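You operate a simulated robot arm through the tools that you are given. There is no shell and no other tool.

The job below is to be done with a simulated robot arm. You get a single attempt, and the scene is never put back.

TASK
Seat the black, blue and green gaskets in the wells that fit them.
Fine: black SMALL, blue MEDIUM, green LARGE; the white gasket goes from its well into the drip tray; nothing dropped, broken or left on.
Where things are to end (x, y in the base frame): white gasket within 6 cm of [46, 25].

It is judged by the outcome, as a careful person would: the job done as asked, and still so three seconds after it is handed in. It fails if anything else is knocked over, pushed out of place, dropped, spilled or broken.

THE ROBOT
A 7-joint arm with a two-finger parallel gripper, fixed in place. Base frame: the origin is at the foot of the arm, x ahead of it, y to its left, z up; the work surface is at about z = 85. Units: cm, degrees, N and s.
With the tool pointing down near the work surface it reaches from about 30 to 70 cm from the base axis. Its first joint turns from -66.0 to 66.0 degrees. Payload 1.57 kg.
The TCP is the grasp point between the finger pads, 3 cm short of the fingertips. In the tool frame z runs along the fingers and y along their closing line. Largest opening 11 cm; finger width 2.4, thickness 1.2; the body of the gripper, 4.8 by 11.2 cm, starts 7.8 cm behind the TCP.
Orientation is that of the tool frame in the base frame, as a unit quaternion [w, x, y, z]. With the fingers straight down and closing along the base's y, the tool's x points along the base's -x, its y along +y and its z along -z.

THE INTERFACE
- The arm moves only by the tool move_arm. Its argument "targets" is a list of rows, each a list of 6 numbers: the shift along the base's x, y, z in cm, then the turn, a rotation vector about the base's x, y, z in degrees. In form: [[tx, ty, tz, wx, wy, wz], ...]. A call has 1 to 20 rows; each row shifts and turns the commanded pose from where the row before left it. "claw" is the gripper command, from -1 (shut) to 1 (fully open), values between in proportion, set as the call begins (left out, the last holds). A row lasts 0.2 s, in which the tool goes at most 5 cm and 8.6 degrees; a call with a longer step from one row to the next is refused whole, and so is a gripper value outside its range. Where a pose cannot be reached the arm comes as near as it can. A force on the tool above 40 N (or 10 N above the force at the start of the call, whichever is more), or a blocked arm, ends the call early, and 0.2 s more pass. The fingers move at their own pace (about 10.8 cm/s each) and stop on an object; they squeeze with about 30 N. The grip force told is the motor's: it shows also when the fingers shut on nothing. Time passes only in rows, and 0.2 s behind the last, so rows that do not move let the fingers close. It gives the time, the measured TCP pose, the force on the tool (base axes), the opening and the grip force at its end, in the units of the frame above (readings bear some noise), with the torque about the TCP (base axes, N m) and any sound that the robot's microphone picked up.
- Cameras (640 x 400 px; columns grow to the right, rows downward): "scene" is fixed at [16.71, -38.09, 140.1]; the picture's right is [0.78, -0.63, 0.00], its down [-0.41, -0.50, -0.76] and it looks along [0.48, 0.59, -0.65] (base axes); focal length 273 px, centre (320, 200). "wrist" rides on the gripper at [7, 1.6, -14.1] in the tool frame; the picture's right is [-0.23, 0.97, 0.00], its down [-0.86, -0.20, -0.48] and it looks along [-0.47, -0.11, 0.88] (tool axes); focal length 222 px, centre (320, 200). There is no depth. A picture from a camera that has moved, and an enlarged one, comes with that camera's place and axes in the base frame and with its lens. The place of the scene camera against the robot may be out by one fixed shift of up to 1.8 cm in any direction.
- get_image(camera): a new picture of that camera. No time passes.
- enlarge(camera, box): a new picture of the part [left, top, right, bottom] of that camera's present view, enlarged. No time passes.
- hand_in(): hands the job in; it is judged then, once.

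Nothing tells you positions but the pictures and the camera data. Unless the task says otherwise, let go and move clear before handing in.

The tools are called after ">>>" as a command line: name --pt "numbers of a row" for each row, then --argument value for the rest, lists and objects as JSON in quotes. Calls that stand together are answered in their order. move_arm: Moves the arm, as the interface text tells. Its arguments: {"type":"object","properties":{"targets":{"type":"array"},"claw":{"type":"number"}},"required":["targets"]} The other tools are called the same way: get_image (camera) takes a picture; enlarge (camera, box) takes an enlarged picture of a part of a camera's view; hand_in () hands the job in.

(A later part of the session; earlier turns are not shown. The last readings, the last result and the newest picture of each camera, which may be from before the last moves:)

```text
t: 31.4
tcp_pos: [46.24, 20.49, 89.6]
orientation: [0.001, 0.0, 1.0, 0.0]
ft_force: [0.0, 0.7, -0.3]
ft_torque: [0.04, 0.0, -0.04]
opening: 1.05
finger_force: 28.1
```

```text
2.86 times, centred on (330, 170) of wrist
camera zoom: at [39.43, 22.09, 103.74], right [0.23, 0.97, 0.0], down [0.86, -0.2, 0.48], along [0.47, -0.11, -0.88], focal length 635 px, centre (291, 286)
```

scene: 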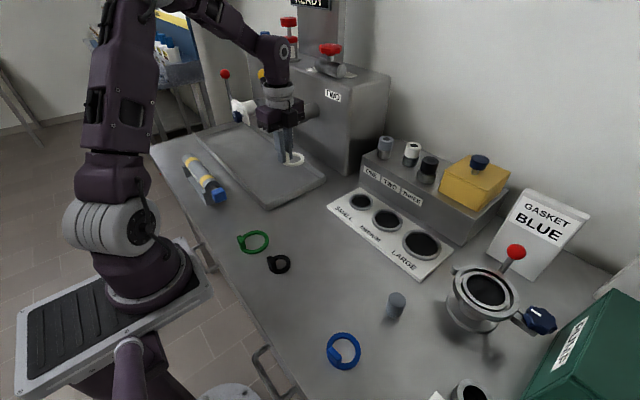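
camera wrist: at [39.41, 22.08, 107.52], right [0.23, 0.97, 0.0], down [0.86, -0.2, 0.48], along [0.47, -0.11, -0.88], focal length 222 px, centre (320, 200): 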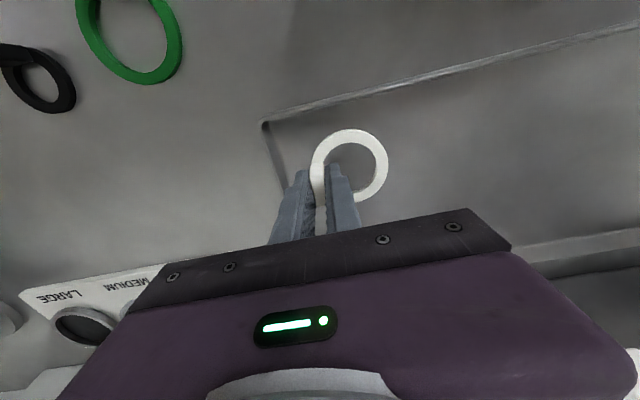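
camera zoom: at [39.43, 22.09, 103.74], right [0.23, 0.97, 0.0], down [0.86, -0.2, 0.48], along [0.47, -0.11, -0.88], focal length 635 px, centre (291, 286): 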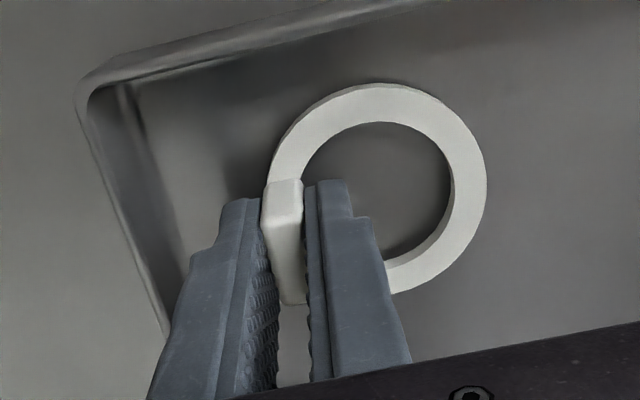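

Still floating. Continuing down in small steps.

>>> move_arm --pt "0 0 -0.12 0 0 0" --pt "0 0 -0.12 0 0 0" --pt "0 0 -0.12 0 0 0" --pt "0 0 0 0 0 0" --claw -1

>>> enlarge --camera "wrist" --box '[240, 100, 420, 240]'

>>> enlarge --camera "scene" --box '[250, 150, 310, 195]'

```text
t: 32.4
tcp_pos: [46.34, 20.38, 89.24]
orientation: [0.0, 0.0, 1.0, 0.0]
ft_force: [-1.7, -1.8, 8.9]
ft_torque: [0.09, 0.09, 0.06]
opening: 1.08
finger_force: 28.9
```

```text
2.86 times, centred on (330, 170) of wrist
camera zoom: at [39.44, 22.12, 103.41], right [0.23, 0.97, 0.0], down [0.85, -0.2, 0.48], along [0.47, -0.11, -0.88], focal length 635 px, centre (291, 286)
```

zoom: 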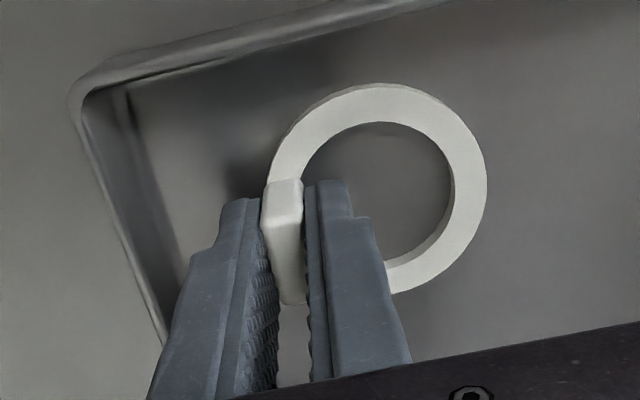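

```text
8.89 times, centred on (280, 172) of scene
camera zoom: at [16.69, -38.1, 140.1], right [0.78, -0.63, 0.0], down [-0.41, -0.5, -0.76], along [0.48, 0.59, -0.65], focal length 2426 px, centre (676, 444)
```

zoom: 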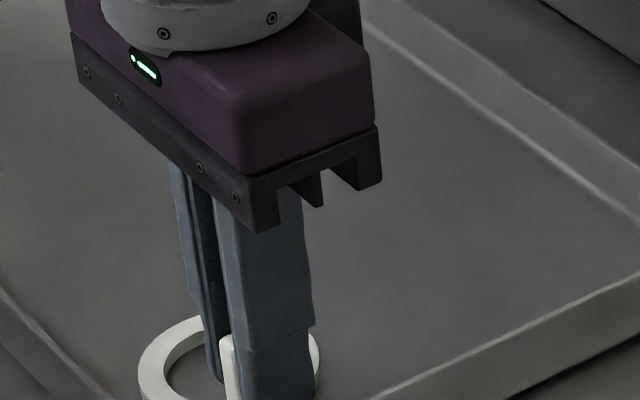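

Contact felt (≈9 N) — the ring is on the tray floor. Relaxing slightly and opening just enough to free the tab.

>>> move_arm --pt "0 0 0.08 0 0 0" --pt "0 0 0 0 0 0" --pt "0 0 0 0 0 0" --claw -1

>>> move_arm --pt "0 0 0 0 0 0" --pt "0 0 0 0 0 0" --pt "0 0 0 0 0 0" --claw -0.62

>>> enlarge --camera "wrist" --box '[240, 100, 420, 240]'

```text
t: 33.2
tcp_pos: [46.43, 20.57, 89.3]
orientation: [0.0, 0.0, 1.0, 0.0]
ft_force: [0.5, -0.9, -0.7]
ft_torque: [-0.04, 0.01, 0.01]
opening: 1.06
finger_force: 28.5
```

```text
t: 34.0
tcp_pos: [46.41, 20.47, 89.32]
orientation: [0.0, -0.001, 1.0, 0.0]
ft_force: [0.2, -0.1, -0.4]
ft_torque: [-0.01, -0.01, 0.02]
opening: 2.08
finger_force: 0.0
```

```text
2.86 times, centred on (330, 170) of wrist
camera zoom: at [39.44, 22.13, 103.47], right [0.23, 0.97, 0.0], down [0.86, -0.2, 0.48], along [0.47, -0.11, -0.88], focal length 635 px, centre (291, 286)
```

zoom: 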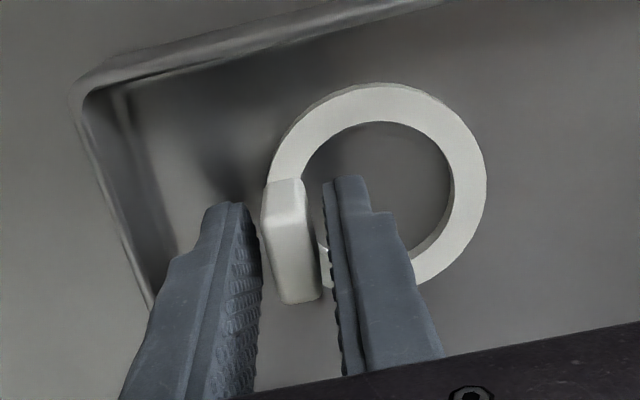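

White is down in the tray. Rising straight up and clear, then travelling to look at the blue gasket.

>>> move_arm --pt "0 0 0.6 0 0 0" --pt "0 0 1.2 0 0 0" --pt "0 0 2 0 0 0" --pt "0 0 3 0 0 0" --pt "0 -1 3 0 0 0" --pt "0 -2 3 0 0 0" --pt "-0.5 -3 2 0 0 0" --pt "-1 -4 0 0 0 0" --pt "-1 -4 0 0 0 0" --pt "-1 -4 0 0 0 0" --pt "0 0 0 0 0 0" --claw -0.62

>>> get_image --camera "scene"

>>> get_image --camera "wrist"

>>> enlarge --camera "scene" --box '[240, 130, 320, 200]'

```text
t: 36.4
tcp_pos: [42.75, 2.34, 104.21]
orientation: [-0.001, 0.0, 1.0, 0.001]
ft_force: [0.7, -0.4, -0.3]
ft_torque: [-0.01, 0.03, -0.03]
opening: 2.08
finger_force: 0.0
```

```text
taken
```

scene: 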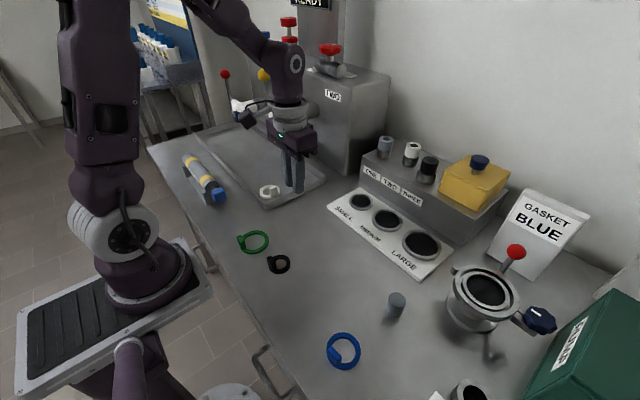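

```text
taken
camera wrist: at [35.88, 4.02, 118.26], right [0.23, 0.97, 0.0], down [0.85, -0.2, 0.48], along [0.47, -0.11, -0.88], focal length 222 px, centre (320, 200)
```

wrist: 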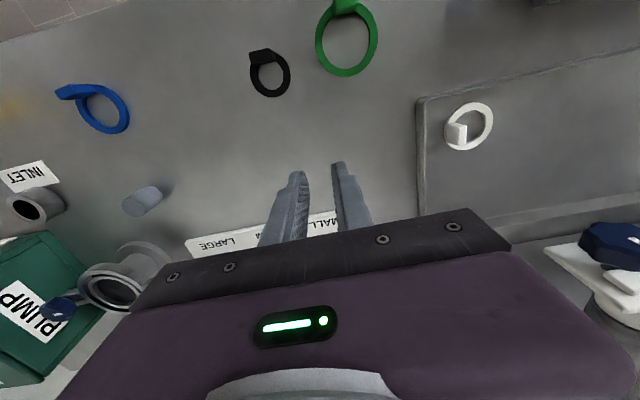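

```text
5.71 times, centred on (280, 165) of scene
camera zoom: at [16.71, -38.09, 140.1], right [0.78, -0.63, 0.0], down [-0.41, -0.5, -0.76], along [0.48, 0.59, -0.65], focal length 1560 px, centre (549, 400)
```

zoom: 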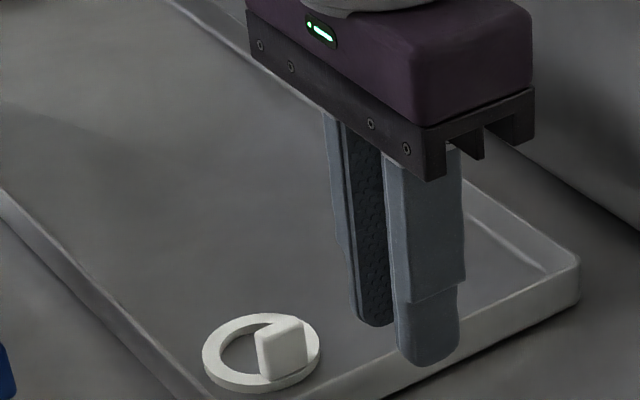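

White rests flat in the tray near (46.3, 23). Moving on to view the blue gasket from above.

>>> move_arm --pt "-1 -3.5 0 0 0 0" --pt "-1 -3.6 0 0 0 0" --pt "-1 -3.6 -0.5 0 0 0" --pt "-1 -3.6 -0.7 0 0 0" --pt "-1.1 -3.6 -0.8 0 0 0" --pt "-1.1 -3.6 -0.8 0 0 0" --pt "-1.1 -3.6 -0.8 0 0 0" --pt "-1.1 -3.4 -0.6 0 0 0" --pt "0 0 0 0 0 0" --pt "0 0 0 0 0 0" --claw -0.1

>>> get_image --camera "wrist"

>>> enlarge --camera "wrist" --box '[260, 80, 380, 180]'

```text
t: 38.6
tcp_pos: [34.48, -26.1, 99.86]
orientation: [0.0, 0.0, 1.0, 0.0]
ft_force: [-0.2, 0.6, -0.1]
ft_torque: [-0.02, 0.03, 0.01]
opening: 4.97
finger_force: 0.0
```

```text
taken
camera wrist: at [27.59, -24.47, 114.03], right [0.23, 0.97, 0.0], down [0.86, -0.2, 0.48], along [0.47, -0.11, -0.88], focal length 222 px, centre (320, 200)
```

wrist: 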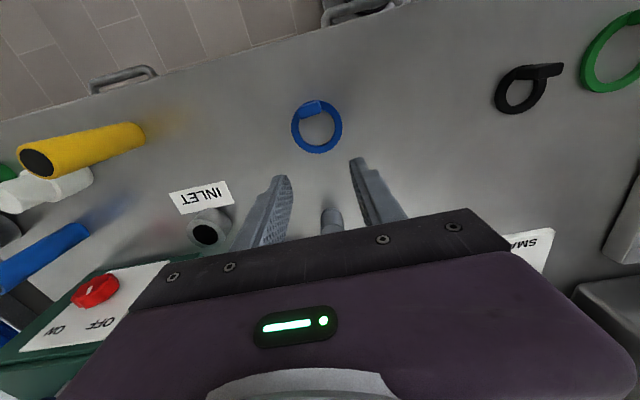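

```text
4.00 times, centred on (320, 130) of wrist
camera zoom: at [27.59, -24.47, 114.03], right [0.23, 0.97, 0.0], down [0.86, -0.2, 0.48], along [0.47, -0.11, -0.88], focal length 888 px, centre (320, 480)
```

zoom: 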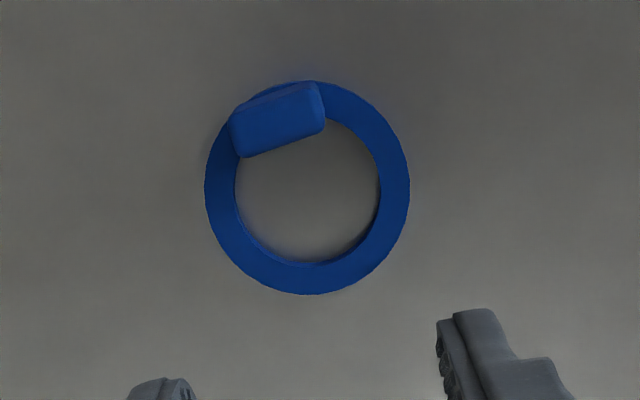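

The blue gasket's ring centre is at about (32.5, -26.0), tab on its robot side at about (30.2, -26.2), facing nearly along x. I'll turn the tool by about -86° and come above the tab.

>>> move_arm --pt "-0.4 0 0 0 0 -8.55" --pt "-0.4 0 0 0 0 -8.55" --pt "-0.4 0 0 0 0 -8.55" --pt "-0.4 0 0 0 0 -8.55" --pt "-0.4 0 0 0 0 -8.55" --pt "-0.4 0 0 0 0 -8.55" --pt "-0.4 0 -0.5 0 0 -8.55" --pt "-0.5 0 -0.5 0 0 -8.55" --pt "-0.5 -0.05 -1 0 0 -8.55" --pt "-0.5 -0.05 -1 0 0 -8.55" --pt "0 0 0 0 0 0" --pt "0 0 0 0 0 0" --claw -0.1

>>> get_image --camera "wrist"

>>> enlarge --camera "wrist" --box '[260, 120, 380, 230]'

>>> get_image --camera "scene"

```text
t: 41.2
tcp_pos: [30.15, -26.1, 96.92]
orientation: [-0.001, 0.679, 0.734, -0.001]
ft_force: [0.6, -0.2, -0.4]
ft_torque: [-0.02, 0.02, 0.03]
opening: 4.95
finger_force: 0.0
```

```text
taken
camera wrist: at [31.28, -19.07, 111.07], right [0.99, -0.15, 0.0], down [-0.13, -0.87, 0.48], along [-0.07, -0.47, -0.88], focal length 222 px, centre (320, 200)
```

wrist: 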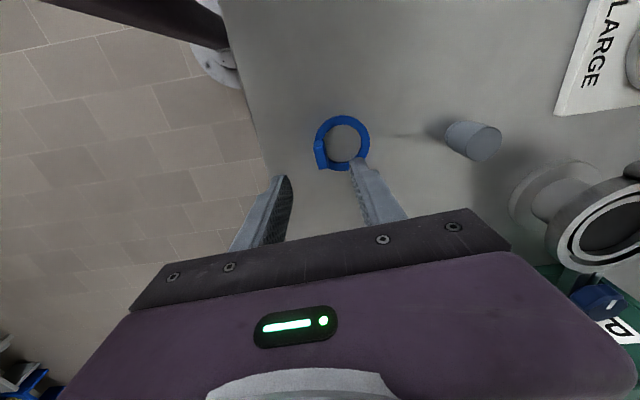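

```text
3.64 times, centred on (320, 175) of wrist
camera zoom: at [31.28, -19.07, 111.07], right [0.99, -0.15, 0.0], down [-0.13, -0.87, 0.48], along [-0.07, -0.47, -0.88], focal length 808 px, centre (320, 291)
```

zoom: 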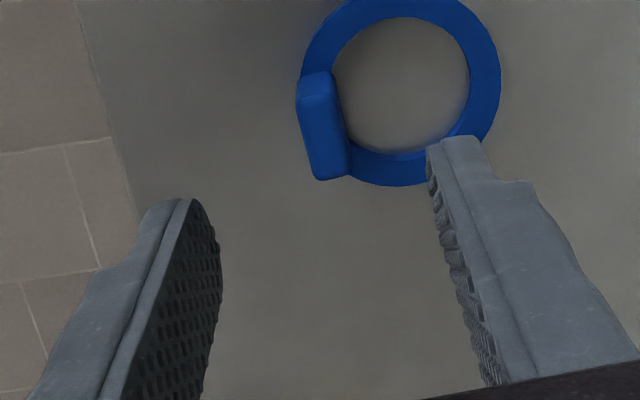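

```text
taken
```

scene: 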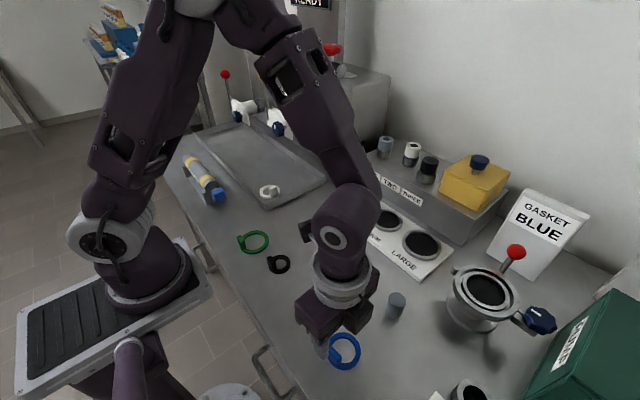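

The tab is centred to ~1 mm under the gripper. Descending to TCP z≈89.2.

>>> move_arm --pt "0.1 0 -1.2 0 0 0" --pt "0 0 -1.2 0 0 0" --pt "0 0 -1.2 0 0 0" --pt "0 0 -1.2 0 0 0" --pt "0 0 -1.2 0 0 0" --pt "0 0 -1 0 0 0" --pt "0 0 -0.7 0 0 0" --pt "0 0 0 0 0 0" --pt "0 0 0 0 0 0" --claw -0.1

>>> enlarge --camera "wrist" --box '[260, 120, 380, 230]'

>>> enlarge --camera "scene" --box '[300, 310, 380, 380]'

```text
t: 43.2
tcp_pos: [30.25, -26.02, 89.28]
orientation: [0.0, 0.679, 0.735, 0.0]
ft_force: [-0.4, 0.6, -0.1]
ft_torque: [0.01, -0.01, -0.01]
opening: 4.95
finger_force: 0.1
```

```text
3.64 times, centred on (320, 175) of wrist
camera zoom: at [31.37, -18.99, 103.37], right [0.99, -0.15, 0.0], down [-0.13, -0.87, 0.48], along [-0.07, -0.47, -0.88], focal length 808 px, centre (320, 291)
```

zoom: 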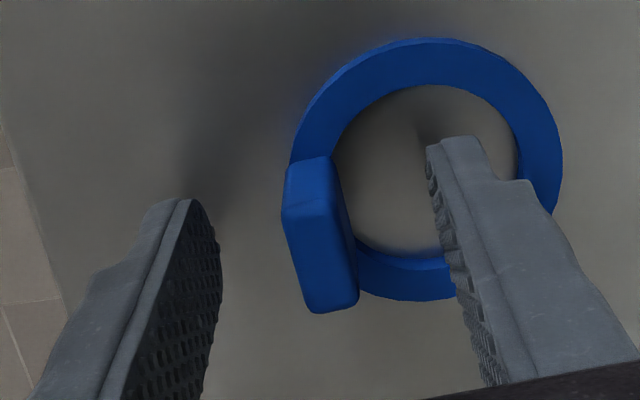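

```text
5.71 times, centred on (340, 345) of scene
camera zoom: at [16.71, -38.09, 140.1], right [0.78, -0.63, 0.0], down [-0.41, -0.5, -0.76], along [0.48, 0.59, -0.65], focal length 1560 px, centre (206, -629)
```

zoom: 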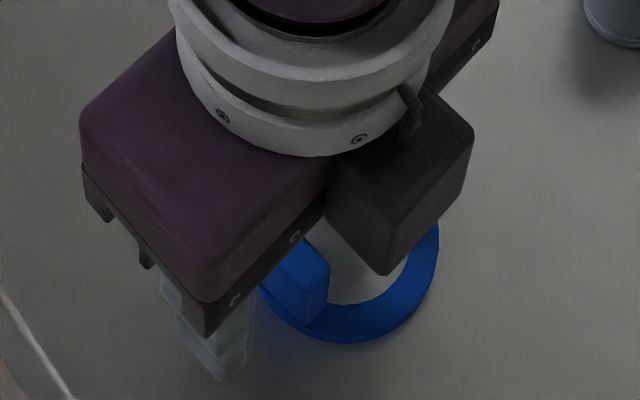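

Good alignment, same as for the white one. Closing on the blue tab.

>>> move_arm --pt "0 0 0 0 0 0" --pt "0 0 0 0 0 0" --pt "0 0 0 0 0 0" --pt "0 0 0 0 0 0" --claw -1

>>> move_arm --pt "0 0 0.4 0 0 0" --pt "0 0 0.6 0 0 0" --pt "0 0 1 0 0 0" --pt "0 0 1.5 0 0 0" --pt "0 0 2 0 0 0" --pt "0 0 2 0 0 0" --pt "0 0 2 0 0 0" --pt "0 0 2 0 0 0" --pt "0 0 0 0 0 0" --claw -1

>>> get_image --camera "wrist"

>>> enlarge --camera "wrist" --box '[260, 130, 380, 240]'

>>> get_image --camera "scene"

```text
t: 44.2
tcp_pos: [30.16, -26.08, 89.21]
orientation: [0.0, 0.679, 0.734, 0.001]
ft_force: [0.0, -0.1, -0.5]
ft_torque: [0.01, 0.0, 0.05]
opening: 1.1
finger_force: 28.3
```

```text
t: 46.2
tcp_pos: [30.21, -26.08, 100.81]
orientation: [0.0, 0.679, 0.735, -0.001]
ft_force: [0.9, -0.1, -0.3]
ft_torque: [0.04, -0.01, 0.01]
opening: 1.07
finger_force: 28.5
```

```text
taken
camera wrist: at [31.35, -19.03, 114.87], right [0.99, -0.15, 0.0], down [-0.13, -0.87, 0.48], along [-0.07, -0.47, -0.88], focal length 222 px, centre (320, 200)
```

wrist: 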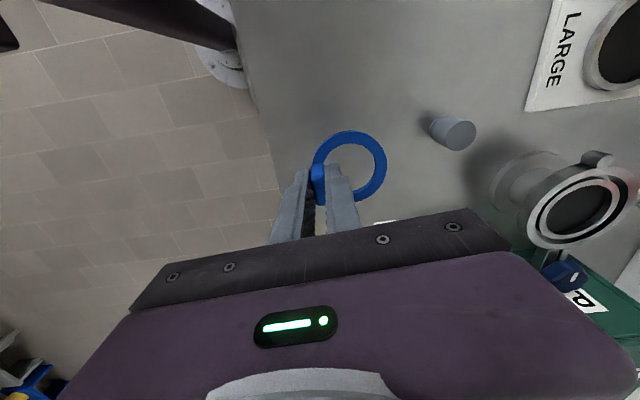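

```text
3.64 times, centred on (320, 185) of wrist
camera zoom: at [31.35, -19.03, 114.87], right [0.99, -0.15, 0.0], down [-0.13, -0.87, 0.48], along [-0.07, -0.47, -0.88], focal length 808 px, centre (320, 254)
```

zoom: 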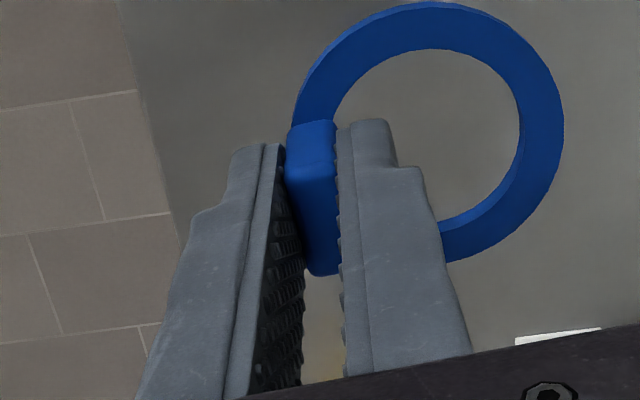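

```text
taken
```

scene: 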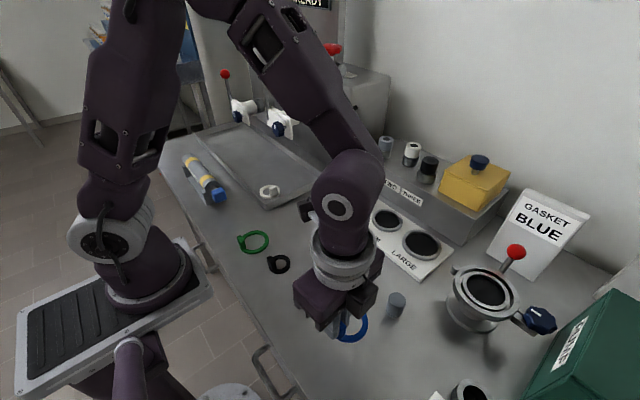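

Blue is held well. Carrying it to above the MEDIUM well, staying at z≈100.

>>> move_arm --pt "2.2 1.2 0 0 0 0" --pt "3.2 1.7 0 0 0 0" --pt "3.2 1.7 0 0 0 0" --pt "3.2 1.7 0 0 0 0" --pt "3.2 1.7 0 0 0 0" --pt "3.2 1.7 0 0 0 0" --pt "3.2 1.7 0 0 0 0" --pt "3.2 1.7 0 0 0 0" --pt "3.2 1.6 0 0 0 0" --pt "2.5 1.2 -1 0 0 0" --pt "1.3 0.7 -1 0 0 0" --pt "0 0 -1 0 0 0" --pt "0 0 0 0 0 0" --pt "0 0 0 0 0 0" --claw -1

>>> get_image --camera "wrist"

>>> enlarge --camera "wrist" --box '[270, 110, 410, 230]'

>>> get_image --camera "scene"

```text
t: 49.2
tcp_pos: [61.77, -9.66, 97.9]
orientation: [0.0, 0.678, 0.735, -0.001]
ft_force: [-0.4, 0.0, 0.0]
ft_torque: [0.03, -0.01, 0.0]
opening: 1.09
finger_force: 29.0
```

```text
taken
camera wrist: at [62.97, -2.49, 111.86], right [0.99, -0.15, 0.0], down [-0.13, -0.87, 0.48], along [-0.07, -0.47, -0.88], focal length 222 px, centre (320, 200)
```

wrist: 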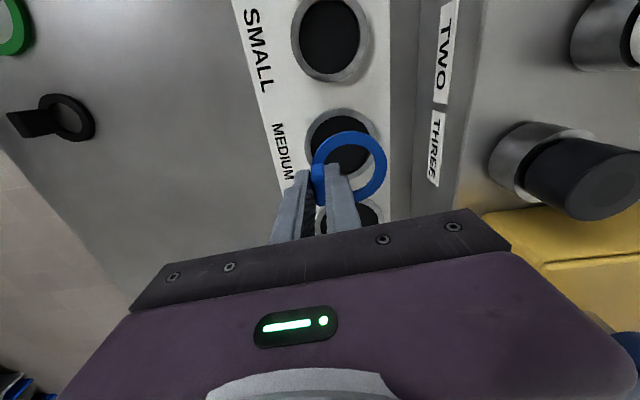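

```text
3.33 times, centred on (340, 170) of wrist
camera zoom: at [62.97, -2.49, 111.86], right [0.99, -0.15, 0.0], down [-0.13, -0.87, 0.48], along [-0.07, -0.47, -0.88], focal length 740 px, centre (253, 300)
```

zoom: 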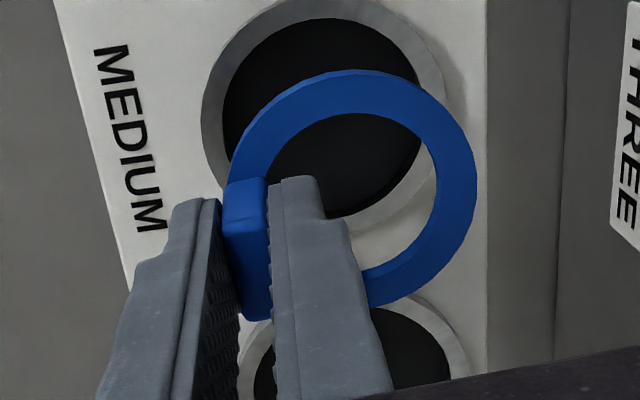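

```text
taken
```

scene: 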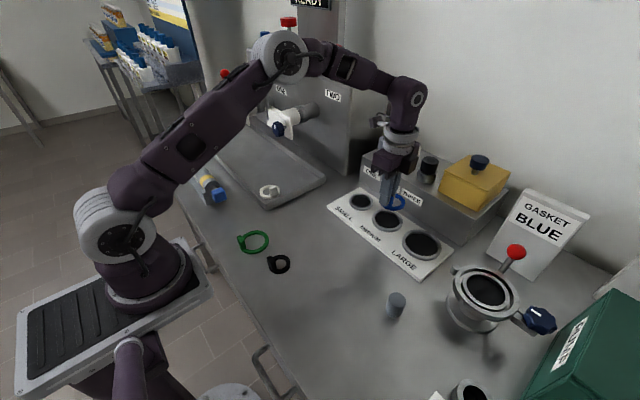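

The ring hovers nearly over the well. I'll descend to just above the rim with a small correction and compare ring and well with little parallax.

>>> move_arm --pt "-0.1 -0.1 -1 0 0 0" --pt "0 0 -1 0 0 0" --pt "0 0 -1 0 0 0" --pt "0 0 -1 0 0 0" --pt "0 0 -1 0 0 0" --pt "0 0 -0.7 0 0 0" --pt "0 0 0 0 0 0" --pt "0 0 0 0 0 0" --claw -1

>>> enlarge --camera "wrist" --box '[270, 110, 410, 230]'

>>> enlarge --camera "scene" --box '[360, 195, 420, 240]'

```text
t: 51.0
tcp_pos: [61.79, -9.62, 92.05]
orientation: [0.001, 0.679, 0.734, 0.0]
ft_force: [0.6, 0.0, -0.2]
ft_torque: [0.05, 0.01, -0.02]
opening: 1.07
finger_force: 28.3
```

```text
3.33 times, centred on (340, 170) of wrist
camera zoom: at [62.88, -2.55, 106.12], right [0.99, -0.15, 0.0], down [-0.13, -0.87, 0.48], along [-0.07, -0.47, -0.88], focal length 740 px, centre (253, 300)
```

zoom: 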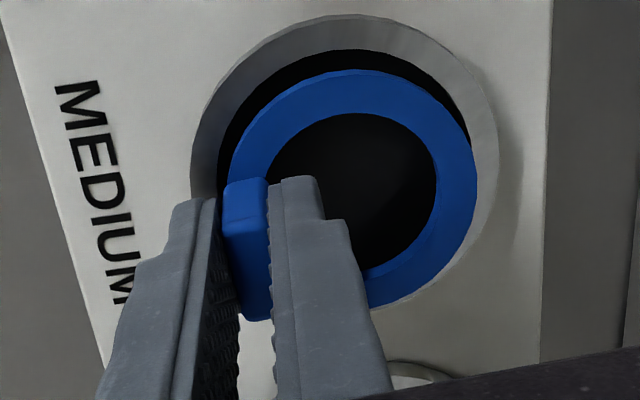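

```text
8.89 times, centred on (390, 218) of scene
camera zoom: at [16.71, -38.09, 140.1], right [0.78, -0.63, 0.0], down [-0.41, -0.5, -0.76], along [0.48, 0.59, -0.65], focal length 2426 px, centre (-302, 44)
```

zoom: 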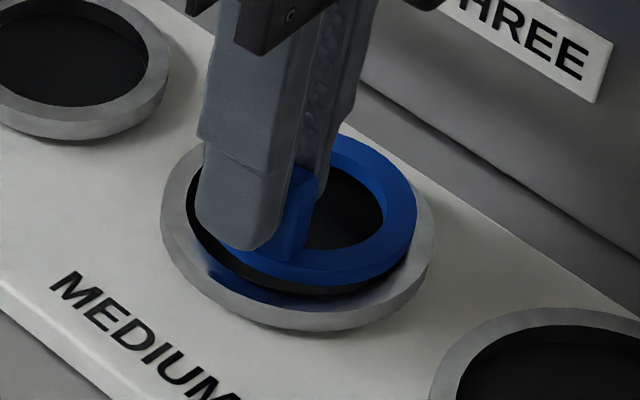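

The ring is close above the rim. Comparing with the white one's seated view, the ring sits slightly toward -y; I'll shift +0.13 in y, lower 3 mm and look again.

>>> move_arm --pt "0 0.13 0 0 0 0" --pt "0 0 -0.15 0 0 0" --pt "0 0 -0.15 0 0 0" --pt "0 0 0 0 0 0" --pt "0 0 0 0 0 0" --claw -1

>>> enlarge --camera "wrist" --box '[290, 110, 400, 210]'

>>> enlarge --camera "scene" --box '[365, 200, 415, 238]'

```text
t: 52.2
tcp_pos: [61.79, -9.36, 91.64]
orientation: [0.0, 0.679, 0.734, 0.0]
ft_force: [0.0, 0.1, 0.1]
ft_torque: [0.01, -0.04, -0.04]
opening: 1.05
finger_force: 28.3
```

```text
4.00 times, centred on (345, 160) of wrist
camera zoom: at [62.9, -2.4, 105.86], right [0.99, -0.15, 0.0], down [-0.13, -0.87, 0.48], along [-0.07, -0.47, -0.88], focal length 888 px, centre (220, 360)
```

zoom: 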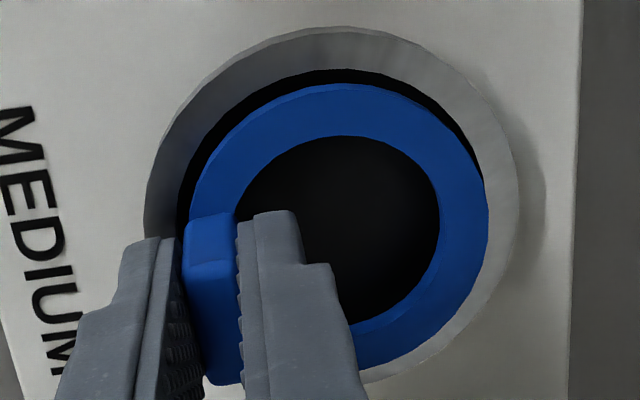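

```text
10.53 times, centred on (390, 219) of scene
camera zoom: at [16.71, -38.09, 140.1], right [0.78, -0.63, 0.0], down [-0.41, -0.5, -0.76], along [0.48, 0.59, -0.65], focal length 2873 px, centre (-417, 0)
```

zoom: 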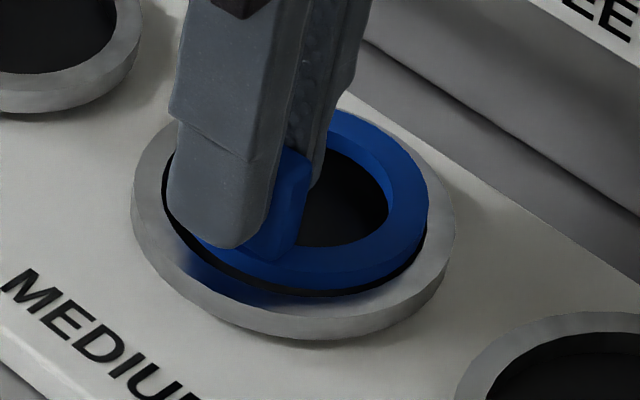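

Ring is within about 1 mm of centred, slightly too far in +x. Shifting -0.1 in x and lowering gently, watching force.

>>> move_arm --pt "-0.1 0.03 0 0 0 0" --pt "0 0 -0.1 0 0 0" --pt "0 0 -0.1 0 0 0" --pt "0 0 -0.1 0 0 0" --pt "0 0 0 0 0 0" --claw -1

>>> enlarge --camera "wrist" --box '[290, 110, 400, 210]'

>>> enlarge --camera "scene" --box '[365, 200, 415, 238]'

```text
t: 53.4
tcp_pos: [61.55, -9.47, 91.39]
orientation: [0.0, 0.679, 0.734, 0.001]
ft_force: [0.1, -0.3, 0.1]
ft_torque: [-0.01, 0.01, 0.0]
opening: 1.07
finger_force: 28.1
```

```text
4.00 times, centred on (345, 160) of wrist
camera zoom: at [62.78, -2.37, 105.57], right [0.99, -0.15, 0.0], down [-0.13, -0.87, 0.48], along [-0.07, -0.47, -0.88], focal length 888 px, centre (220, 360)
```

zoom: 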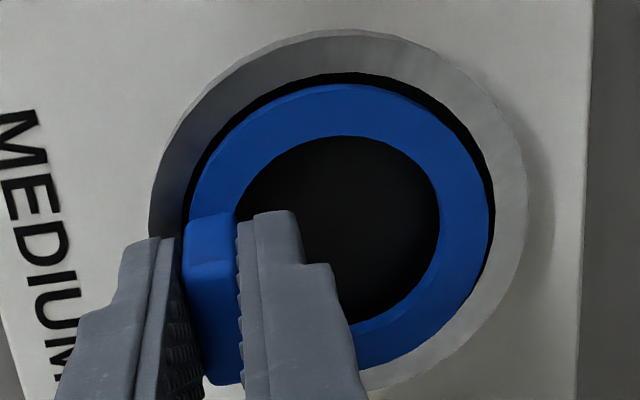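

```text
10.53 times, centred on (390, 219) of scene
camera zoom: at [16.71, -38.09, 140.1], right [0.78, -0.63, 0.0], down [-0.41, -0.5, -0.76], along [0.48, 0.59, -0.65], focal length 2873 px, centre (-417, 0)
```

zoom: 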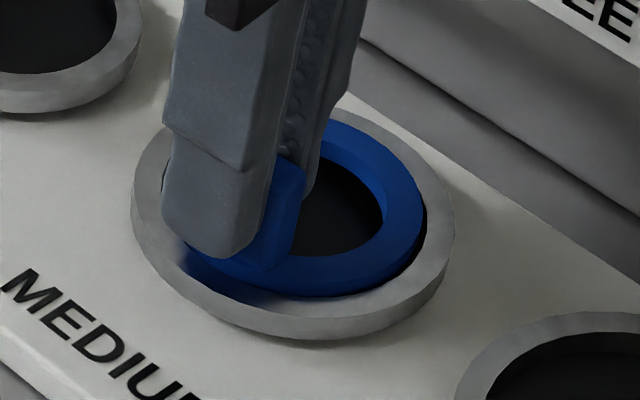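

Well centred now on all sides. Continuing down in 1 mm steps.

>>> move_arm --pt "0 0 -0.1 0 0 0" --pt "0 0 -0.1 0 0 0" --pt "0 0 -0.1 0 0 0" --pt "0 0 0 0 0 0" --claw -1

>>> enlarge --camera "wrist" --box '[290, 110, 400, 210]'

>>> enlarge --camera "scene" --box '[365, 200, 415, 238]'

```text
t: 54.4
tcp_pos: [61.67, -9.46, 91.26]
orientation: [0.0, 0.679, 0.734, 0.0]
ft_force: [0.1, 0.1, -0.7]
ft_torque: [-0.02, -0.04, -0.01]
opening: 1.08
finger_force: 28.8
```

```text
4.00 times, centred on (345, 160) of wrist
camera zoom: at [62.8, -2.34, 105.26], right [0.99, -0.15, 0.0], down [-0.13, -0.87, 0.48], along [-0.07, -0.47, -0.88], focal length 888 px, centre (220, 360)
```

zoom: 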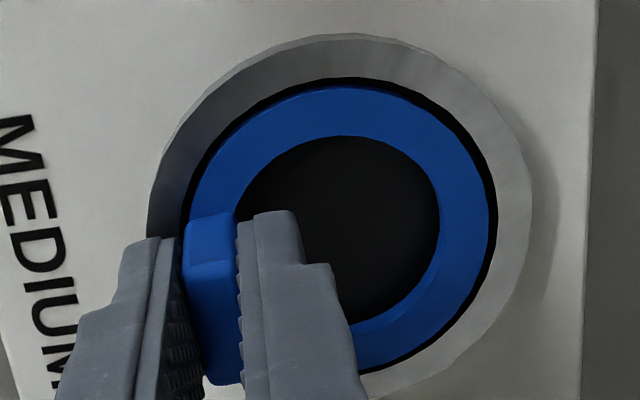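

```text
10.53 times, centred on (390, 219) of scene
camera zoom: at [16.71, -38.09, 140.1], right [0.78, -0.63, 0.0], down [-0.41, -0.5, -0.76], along [0.48, 0.59, -0.65], focal length 2873 px, centre (-417, 0)
```

zoom: 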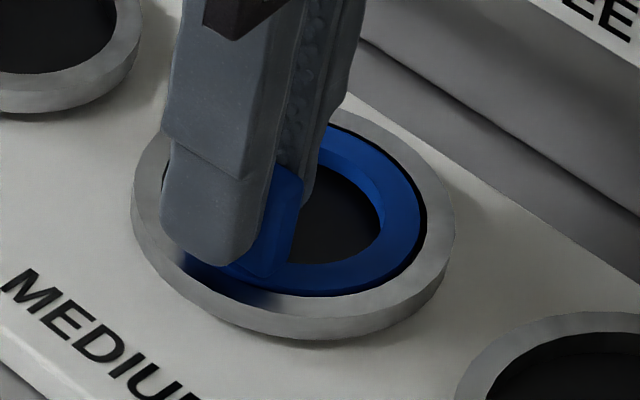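

The ring is entering the well with an even gap. Continuing until it meets the seat.

>>> move_arm --pt "0 0 -0.1 0 0 0" --pt "0 0 -0.1 0 0 0" --pt "0 0 0 0 0 0" --claw -1

>>> enlarge --camera "scene" --box '[365, 200, 415, 238]'

```text
t: 55.2
tcp_pos: [61.68, -9.31, 91.03]
orientation: [0.0, 0.679, 0.734, 0.0]
ft_force: [0.2, 1.0, -0.8]
ft_torque: [-0.01, -0.01, 0.03]
opening: 1.07
finger_force: 28.6
```

```text
10.53 times, centred on (390, 219) of scene
camera zoom: at [16.71, -38.09, 140.1], right [0.78, -0.63, 0.0], down [-0.41, -0.5, -0.76], along [0.48, 0.59, -0.65], focal length 2873 px, centre (-417, 0)
```

zoom: 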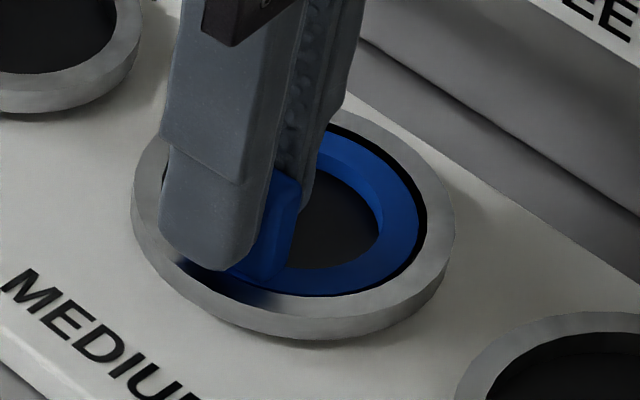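

>>> move_arm --pt "0 0 -0.08 0 0 0" --pt "0 0 -0.08 0 0 0" --pt "0 0 -0.08 0 0 0" --pt "0 0 0 0 0 0" --claw -1

>>> enlarge --camera "wrist" --box '[290, 110, 400, 210]'

>>> enlarge --camera "scene" --box '[365, 200, 415, 238]'

```text
t: 56.2
tcp_pos: [61.59, -9.49, 90.82]
orientation: [0.0, 0.679, 0.734, 0.001]
ft_force: [-2.0, 0.9, 14.1]
ft_torque: [0.03, -0.07, 0.02]
opening: 1.06
finger_force: 28.3
```

```text
4.00 times, centred on (345, 160) of wrist
camera zoom: at [62.77, -2.35, 104.94], right [0.99, -0.15, 0.0], down [-0.13, -0.87, 0.48], along [-0.07, -0.47, -0.88], focal length 888 px, centre (220, 360)
```

zoom: 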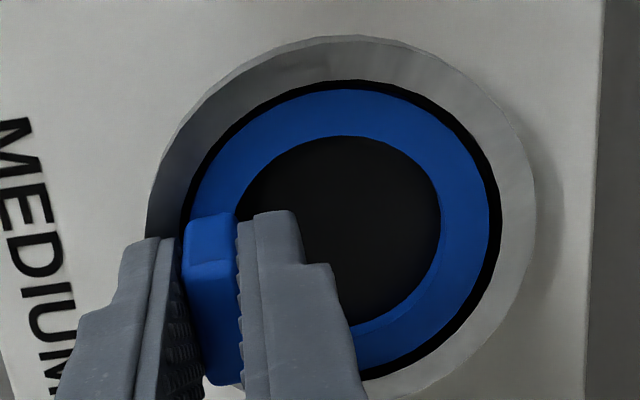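

```text
10.53 times, centred on (390, 219) of scene
camera zoom: at [16.68, -38.08, 140.11], right [0.78, -0.63, 0.0], down [-0.41, -0.5, -0.76], along [0.48, 0.59, -0.65], focal length 2873 px, centre (-417, 0)
```

zoom: 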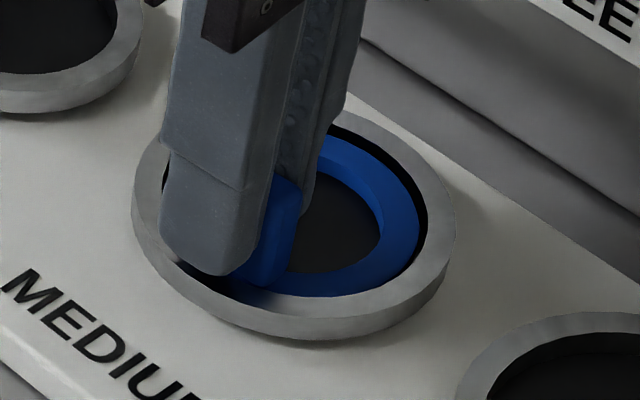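

Seat contact (14 N) at the same depth as the white one had been seated; ring is recessed below the rim with an even gap. Relaxing and releasing.

>>> move_arm --pt "0 0 0.08 0 0 0" --pt "0 0 0 0 0 0" --pt "0 0 0 0 0 0" --claw -1

>>> move_arm --pt "0 0 0 0 0 0" --pt "0 0 0 0 0 0" --pt "0 0 0 0 0 0" --claw -0.62

>>> enlarge --camera "wrist" --box '[290, 110, 400, 210]'

>>> enlarge --camera "scene" --box '[365, 200, 415, 238]'

```text
t: 57.0
tcp_pos: [61.58, -9.5, 90.82]
orientation: [0.0, 0.679, 0.734, 0.0]
ft_force: [2.9, 0.3, 6.3]
ft_torque: [-0.1, -0.25, -0.01]
opening: 1.08
finger_force: 28.5
```

```text
t: 57.8
tcp_pos: [61.61, -9.48, 90.87]
orientation: [0.001, 0.679, 0.734, 0.0]
ft_force: [-0.4, -0.5, -0.4]
ft_torque: [0.0, -0.02, 0.01]
opening: 2.08
finger_force: 0.1
```

```text
4.00 times, centred on (345, 160) of wrist
camera zoom: at [62.78, -2.35, 104.94], right [0.99, -0.15, 0.0], down [-0.13, -0.87, 0.48], along [-0.07, -0.47, -0.88], focal length 888 px, centre (220, 360)
```

zoom: 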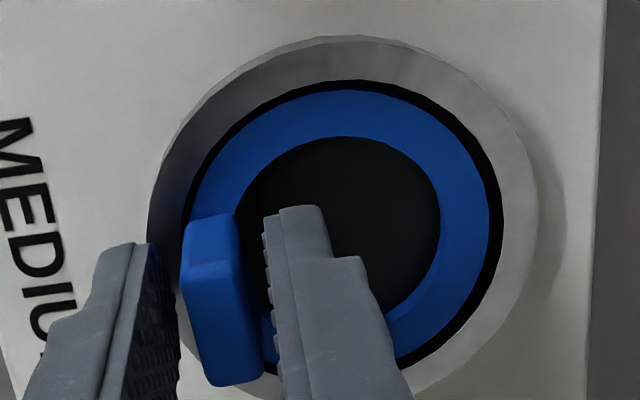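

```text
10.53 times, centred on (390, 219) of scene
camera zoom: at [16.71, -38.09, 140.1], right [0.78, -0.63, 0.0], down [-0.41, -0.5, -0.76], along [0.48, 0.59, -0.65], focal length 2873 px, centre (-417, 0)
```

zoom: 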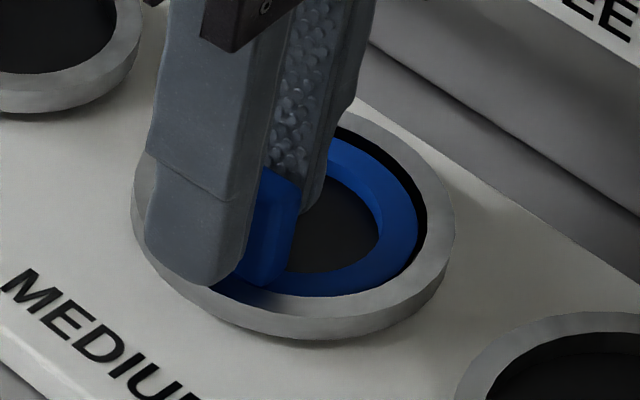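

Blue released in the MEDIUM well. Lifting straight up and checking that it is flat and seated.

>>> move_arm --pt "0 0 0.5 0 0 0" --pt "0 0 1 0 0 0" --pt "0 0 1.5 0 0 0" --pt "0 0 2 0 0 0" --pt "0 0 2 0 0 0" --pt "0 1.5 1 0 0 0" --pt "0 1.5 1 0 0 0" --pt "0 0 0 0 0 0" --pt "0 0 0 0 0 0" --claw -0.62

>>> enlarge --camera "wrist" --box '[270, 110, 380, 210]'

>>> enlarge --camera "scene" --box '[340, 180, 440, 270]'

```text
t: 59.8
tcp_pos: [61.67, -6.45, 99.92]
orientation: [-0.001, 0.679, 0.734, -0.001]
ft_force: [-0.1, 0.0, 0.7]
ft_torque: [0.03, 0.0, -0.02]
opening: 2.09
finger_force: 0.0
```

```text
4.00 times, centred on (325, 160) of wrist
camera zoom: at [62.75, 0.66, 113.93], right [0.99, -0.15, 0.0], down [-0.13, -0.87, 0.48], along [-0.07, -0.47, -0.88], focal length 888 px, centre (300, 360)
```

zoom: 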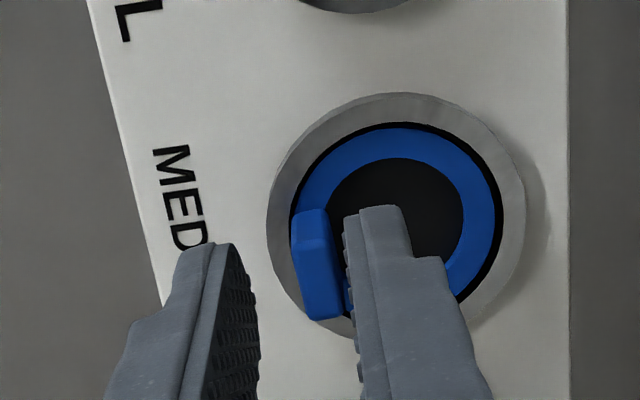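

```text
4.44 times, centred on (390, 225) of scene
camera zoom: at [16.71, -38.09, 140.1], right [0.78, -0.63, 0.0], down [-0.41, -0.5, -0.76], along [0.48, 0.59, -0.65], focal length 1213 px, centre (9, 89)
```

zoom: 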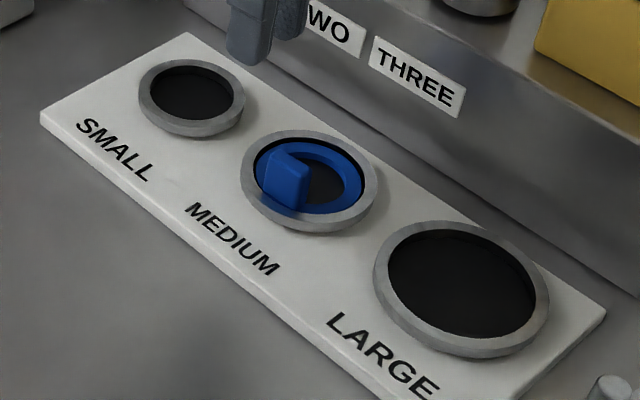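

Blue sits flat in MEDIUM. Now moving above the black gasket to measure its tab.

>>> move_arm --pt "-2.5 0.3 0 0 0 0" --pt "-3.6 0.5 0 0 0 0" --pt "-3.6 0.5 0 0 0 0" --pt "-3.6 0.5 0 0 0 0" --pt "-3.6 0.5 0 0 0 0" --pt "-3.6 0.5 0 0 0 0" --pt "-3.6 0.5 0 0 0 0" --pt "-2.7 0.4 0 0 0 0" --pt "-1.5 0.2 0 0 0 0" --pt "0 0 0 0 0 0" --pt "0 0 0 0 0 0" --claw -0.1

>>> get_image --camera "wrist"

>>> enlarge --camera "wrist" --box '[270, 90, 390, 190]'

```text
t: 62.2
tcp_pos: [33.44, -2.64, 99.75]
orientation: [-0.001, 0.679, 0.734, 0.001]
ft_force: [0.2, 0.4, 0.7]
ft_torque: [0.03, -0.02, -0.01]
opening: 4.92
finger_force: 0.0
```

```text
taken
camera wrist: at [34.52, 4.54, 113.89], right [0.99, -0.15, 0.0], down [-0.13, -0.87, 0.48], along [-0.07, -0.47, -0.88], focal length 222 px, centre (320, 200)
```

wrist: 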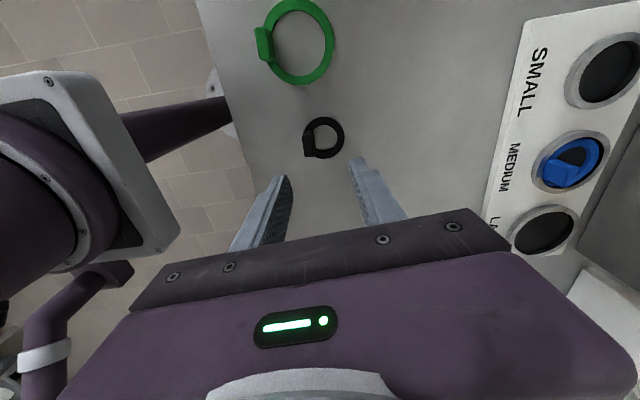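

```text
4.00 times, centred on (330, 140) of wrist
camera zoom: at [34.52, 4.54, 113.89], right [0.99, -0.15, 0.0], down [-0.13, -0.87, 0.48], along [-0.07, -0.47, -0.88], focal length 888 px, centre (280, 440)
```

zoom: 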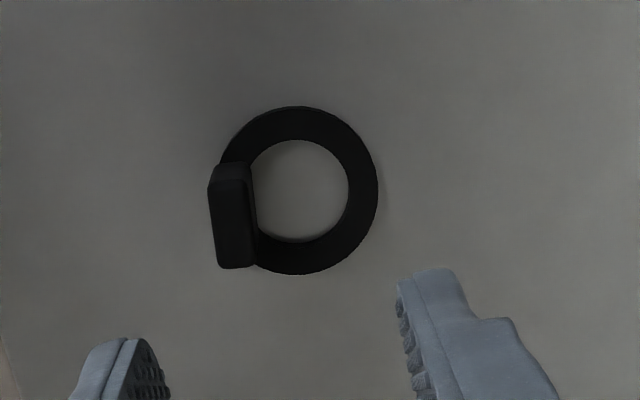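

Black ring centre ≈ (34.1, -1.95), tab ≈ (32.2, -1.9), turned about 9° more than the current tool yaw. I'll align the yaw and move over the tab.

>>> move_arm --pt "-0.6 0.35 -1 0 0 -4" --pt "-0.6 0.35 -1 0 0 -4" --pt "0 0 -1.8 0 0 0" --pt "0 0 0 0 0 0" --pt "0 0 0 0 0 0" --claw -0.1

>>> enlarge --camera "wrist" --box '[260, 110, 380, 230]'

>>> enlarge --camera "scene" --box '[225, 220, 325, 300]'

```text
t: 63.4
tcp_pos: [32.15, -1.84, 96.06]
orientation: [0.001, 0.728, 0.685, 0.001]
ft_force: [0.6, 0.0, -0.1]
ft_torque: [0.05, 0.01, -0.02]
opening: 4.98
finger_force: 0.0
```

```text
3.33 times, centred on (320, 170) of wrist
camera zoom: at [34.29, 5.03, 110.13], right [0.96, -0.29, 0.0], down [-0.25, -0.84, 0.48], along [-0.14, -0.46, -0.88], focal length 740 px, centre (320, 300)
```

zoom: 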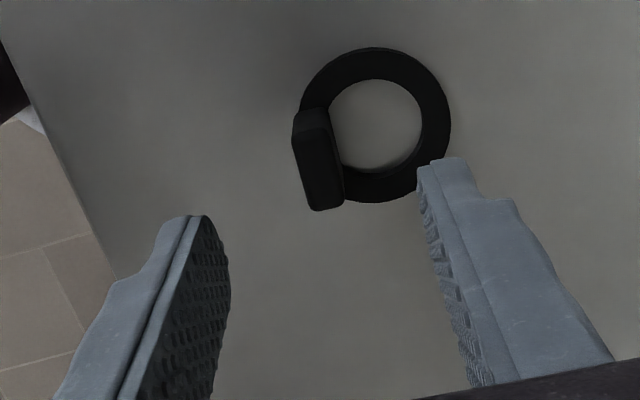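

```text
5.00 times, centred on (275, 260) of scene
camera zoom: at [16.71, -38.09, 140.1], right [0.78, -0.63, 0.0], down [-0.41, -0.5, -0.76], along [0.48, 0.59, -0.65], focal length 1365 px, centre (545, -100)
```

zoom: 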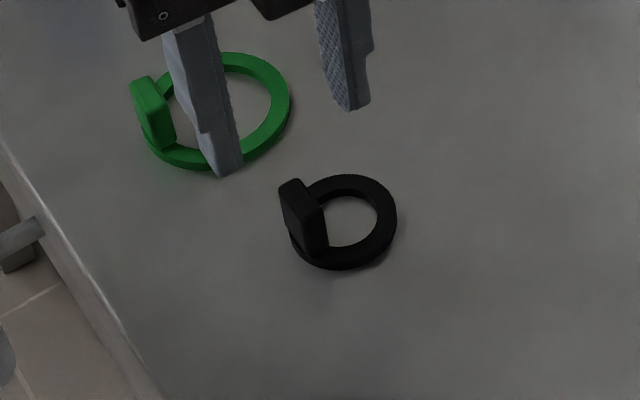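

Tab is centred under the gripper with matching yaw. Descending and grasping the black tab.

>>> move_arm --pt "0 0.03 -1.2 0 0 0" --pt "0 0 -1.2 0 0 0" --pt "0 0 -1.2 0 0 0" --pt "0 0 -1.2 0 0 0" --pt "0 0 -1 0 0 0" --pt "0 0 -1 0 0 0" --pt "0 0 0 0 0 0" --pt "0 0 0 0 0 0" --claw -0.1

>>> enlarge --camera "wrist" --box '[260, 120, 380, 230]'

>>> enlarge --camera "scene" --box '[235, 230, 315, 300]'

```text
t: 65.2
tcp_pos: [32.15, -1.74, 89.28]
orientation: [0.0, 0.729, 0.685, 0.0]
ft_force: [0.2, -0.2, -0.6]
ft_torque: [-0.02, -0.01, 0.01]
opening: 4.92
finger_force: 0.0
```

```text
3.64 times, centred on (320, 175) of wrist
camera zoom: at [34.22, 5.06, 103.35], right [0.96, -0.29, 0.0], down [-0.25, -0.84, 0.48], along [-0.14, -0.46, -0.88], focal length 808 px, centre (320, 291)
```

zoom: 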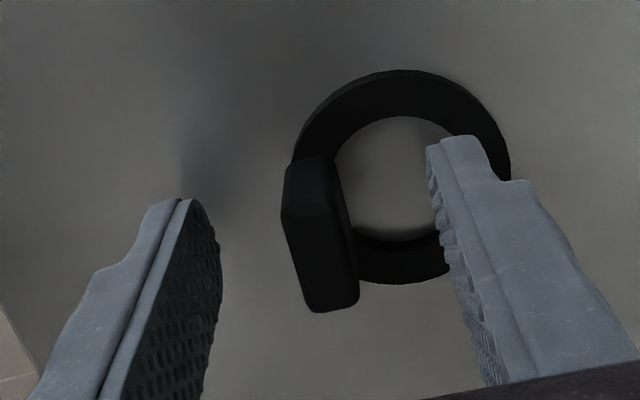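

```text
5.71 times, centred on (275, 265) of scene
camera zoom: at [16.71, -38.09, 140.1], right [0.78, -0.63, 0.0], down [-0.41, -0.5, -0.76], along [0.48, 0.59, -0.65], focal length 1560 px, centre (577, -171)
```

zoom: 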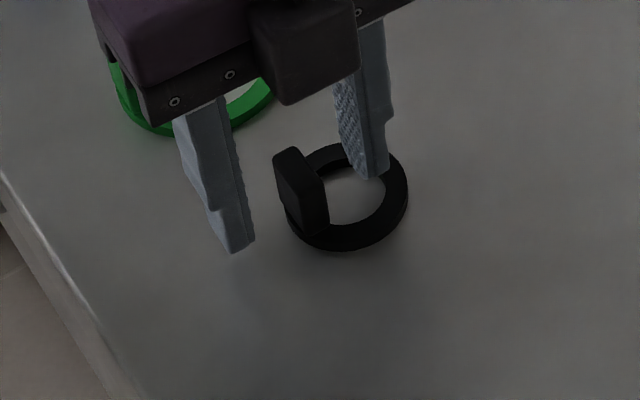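

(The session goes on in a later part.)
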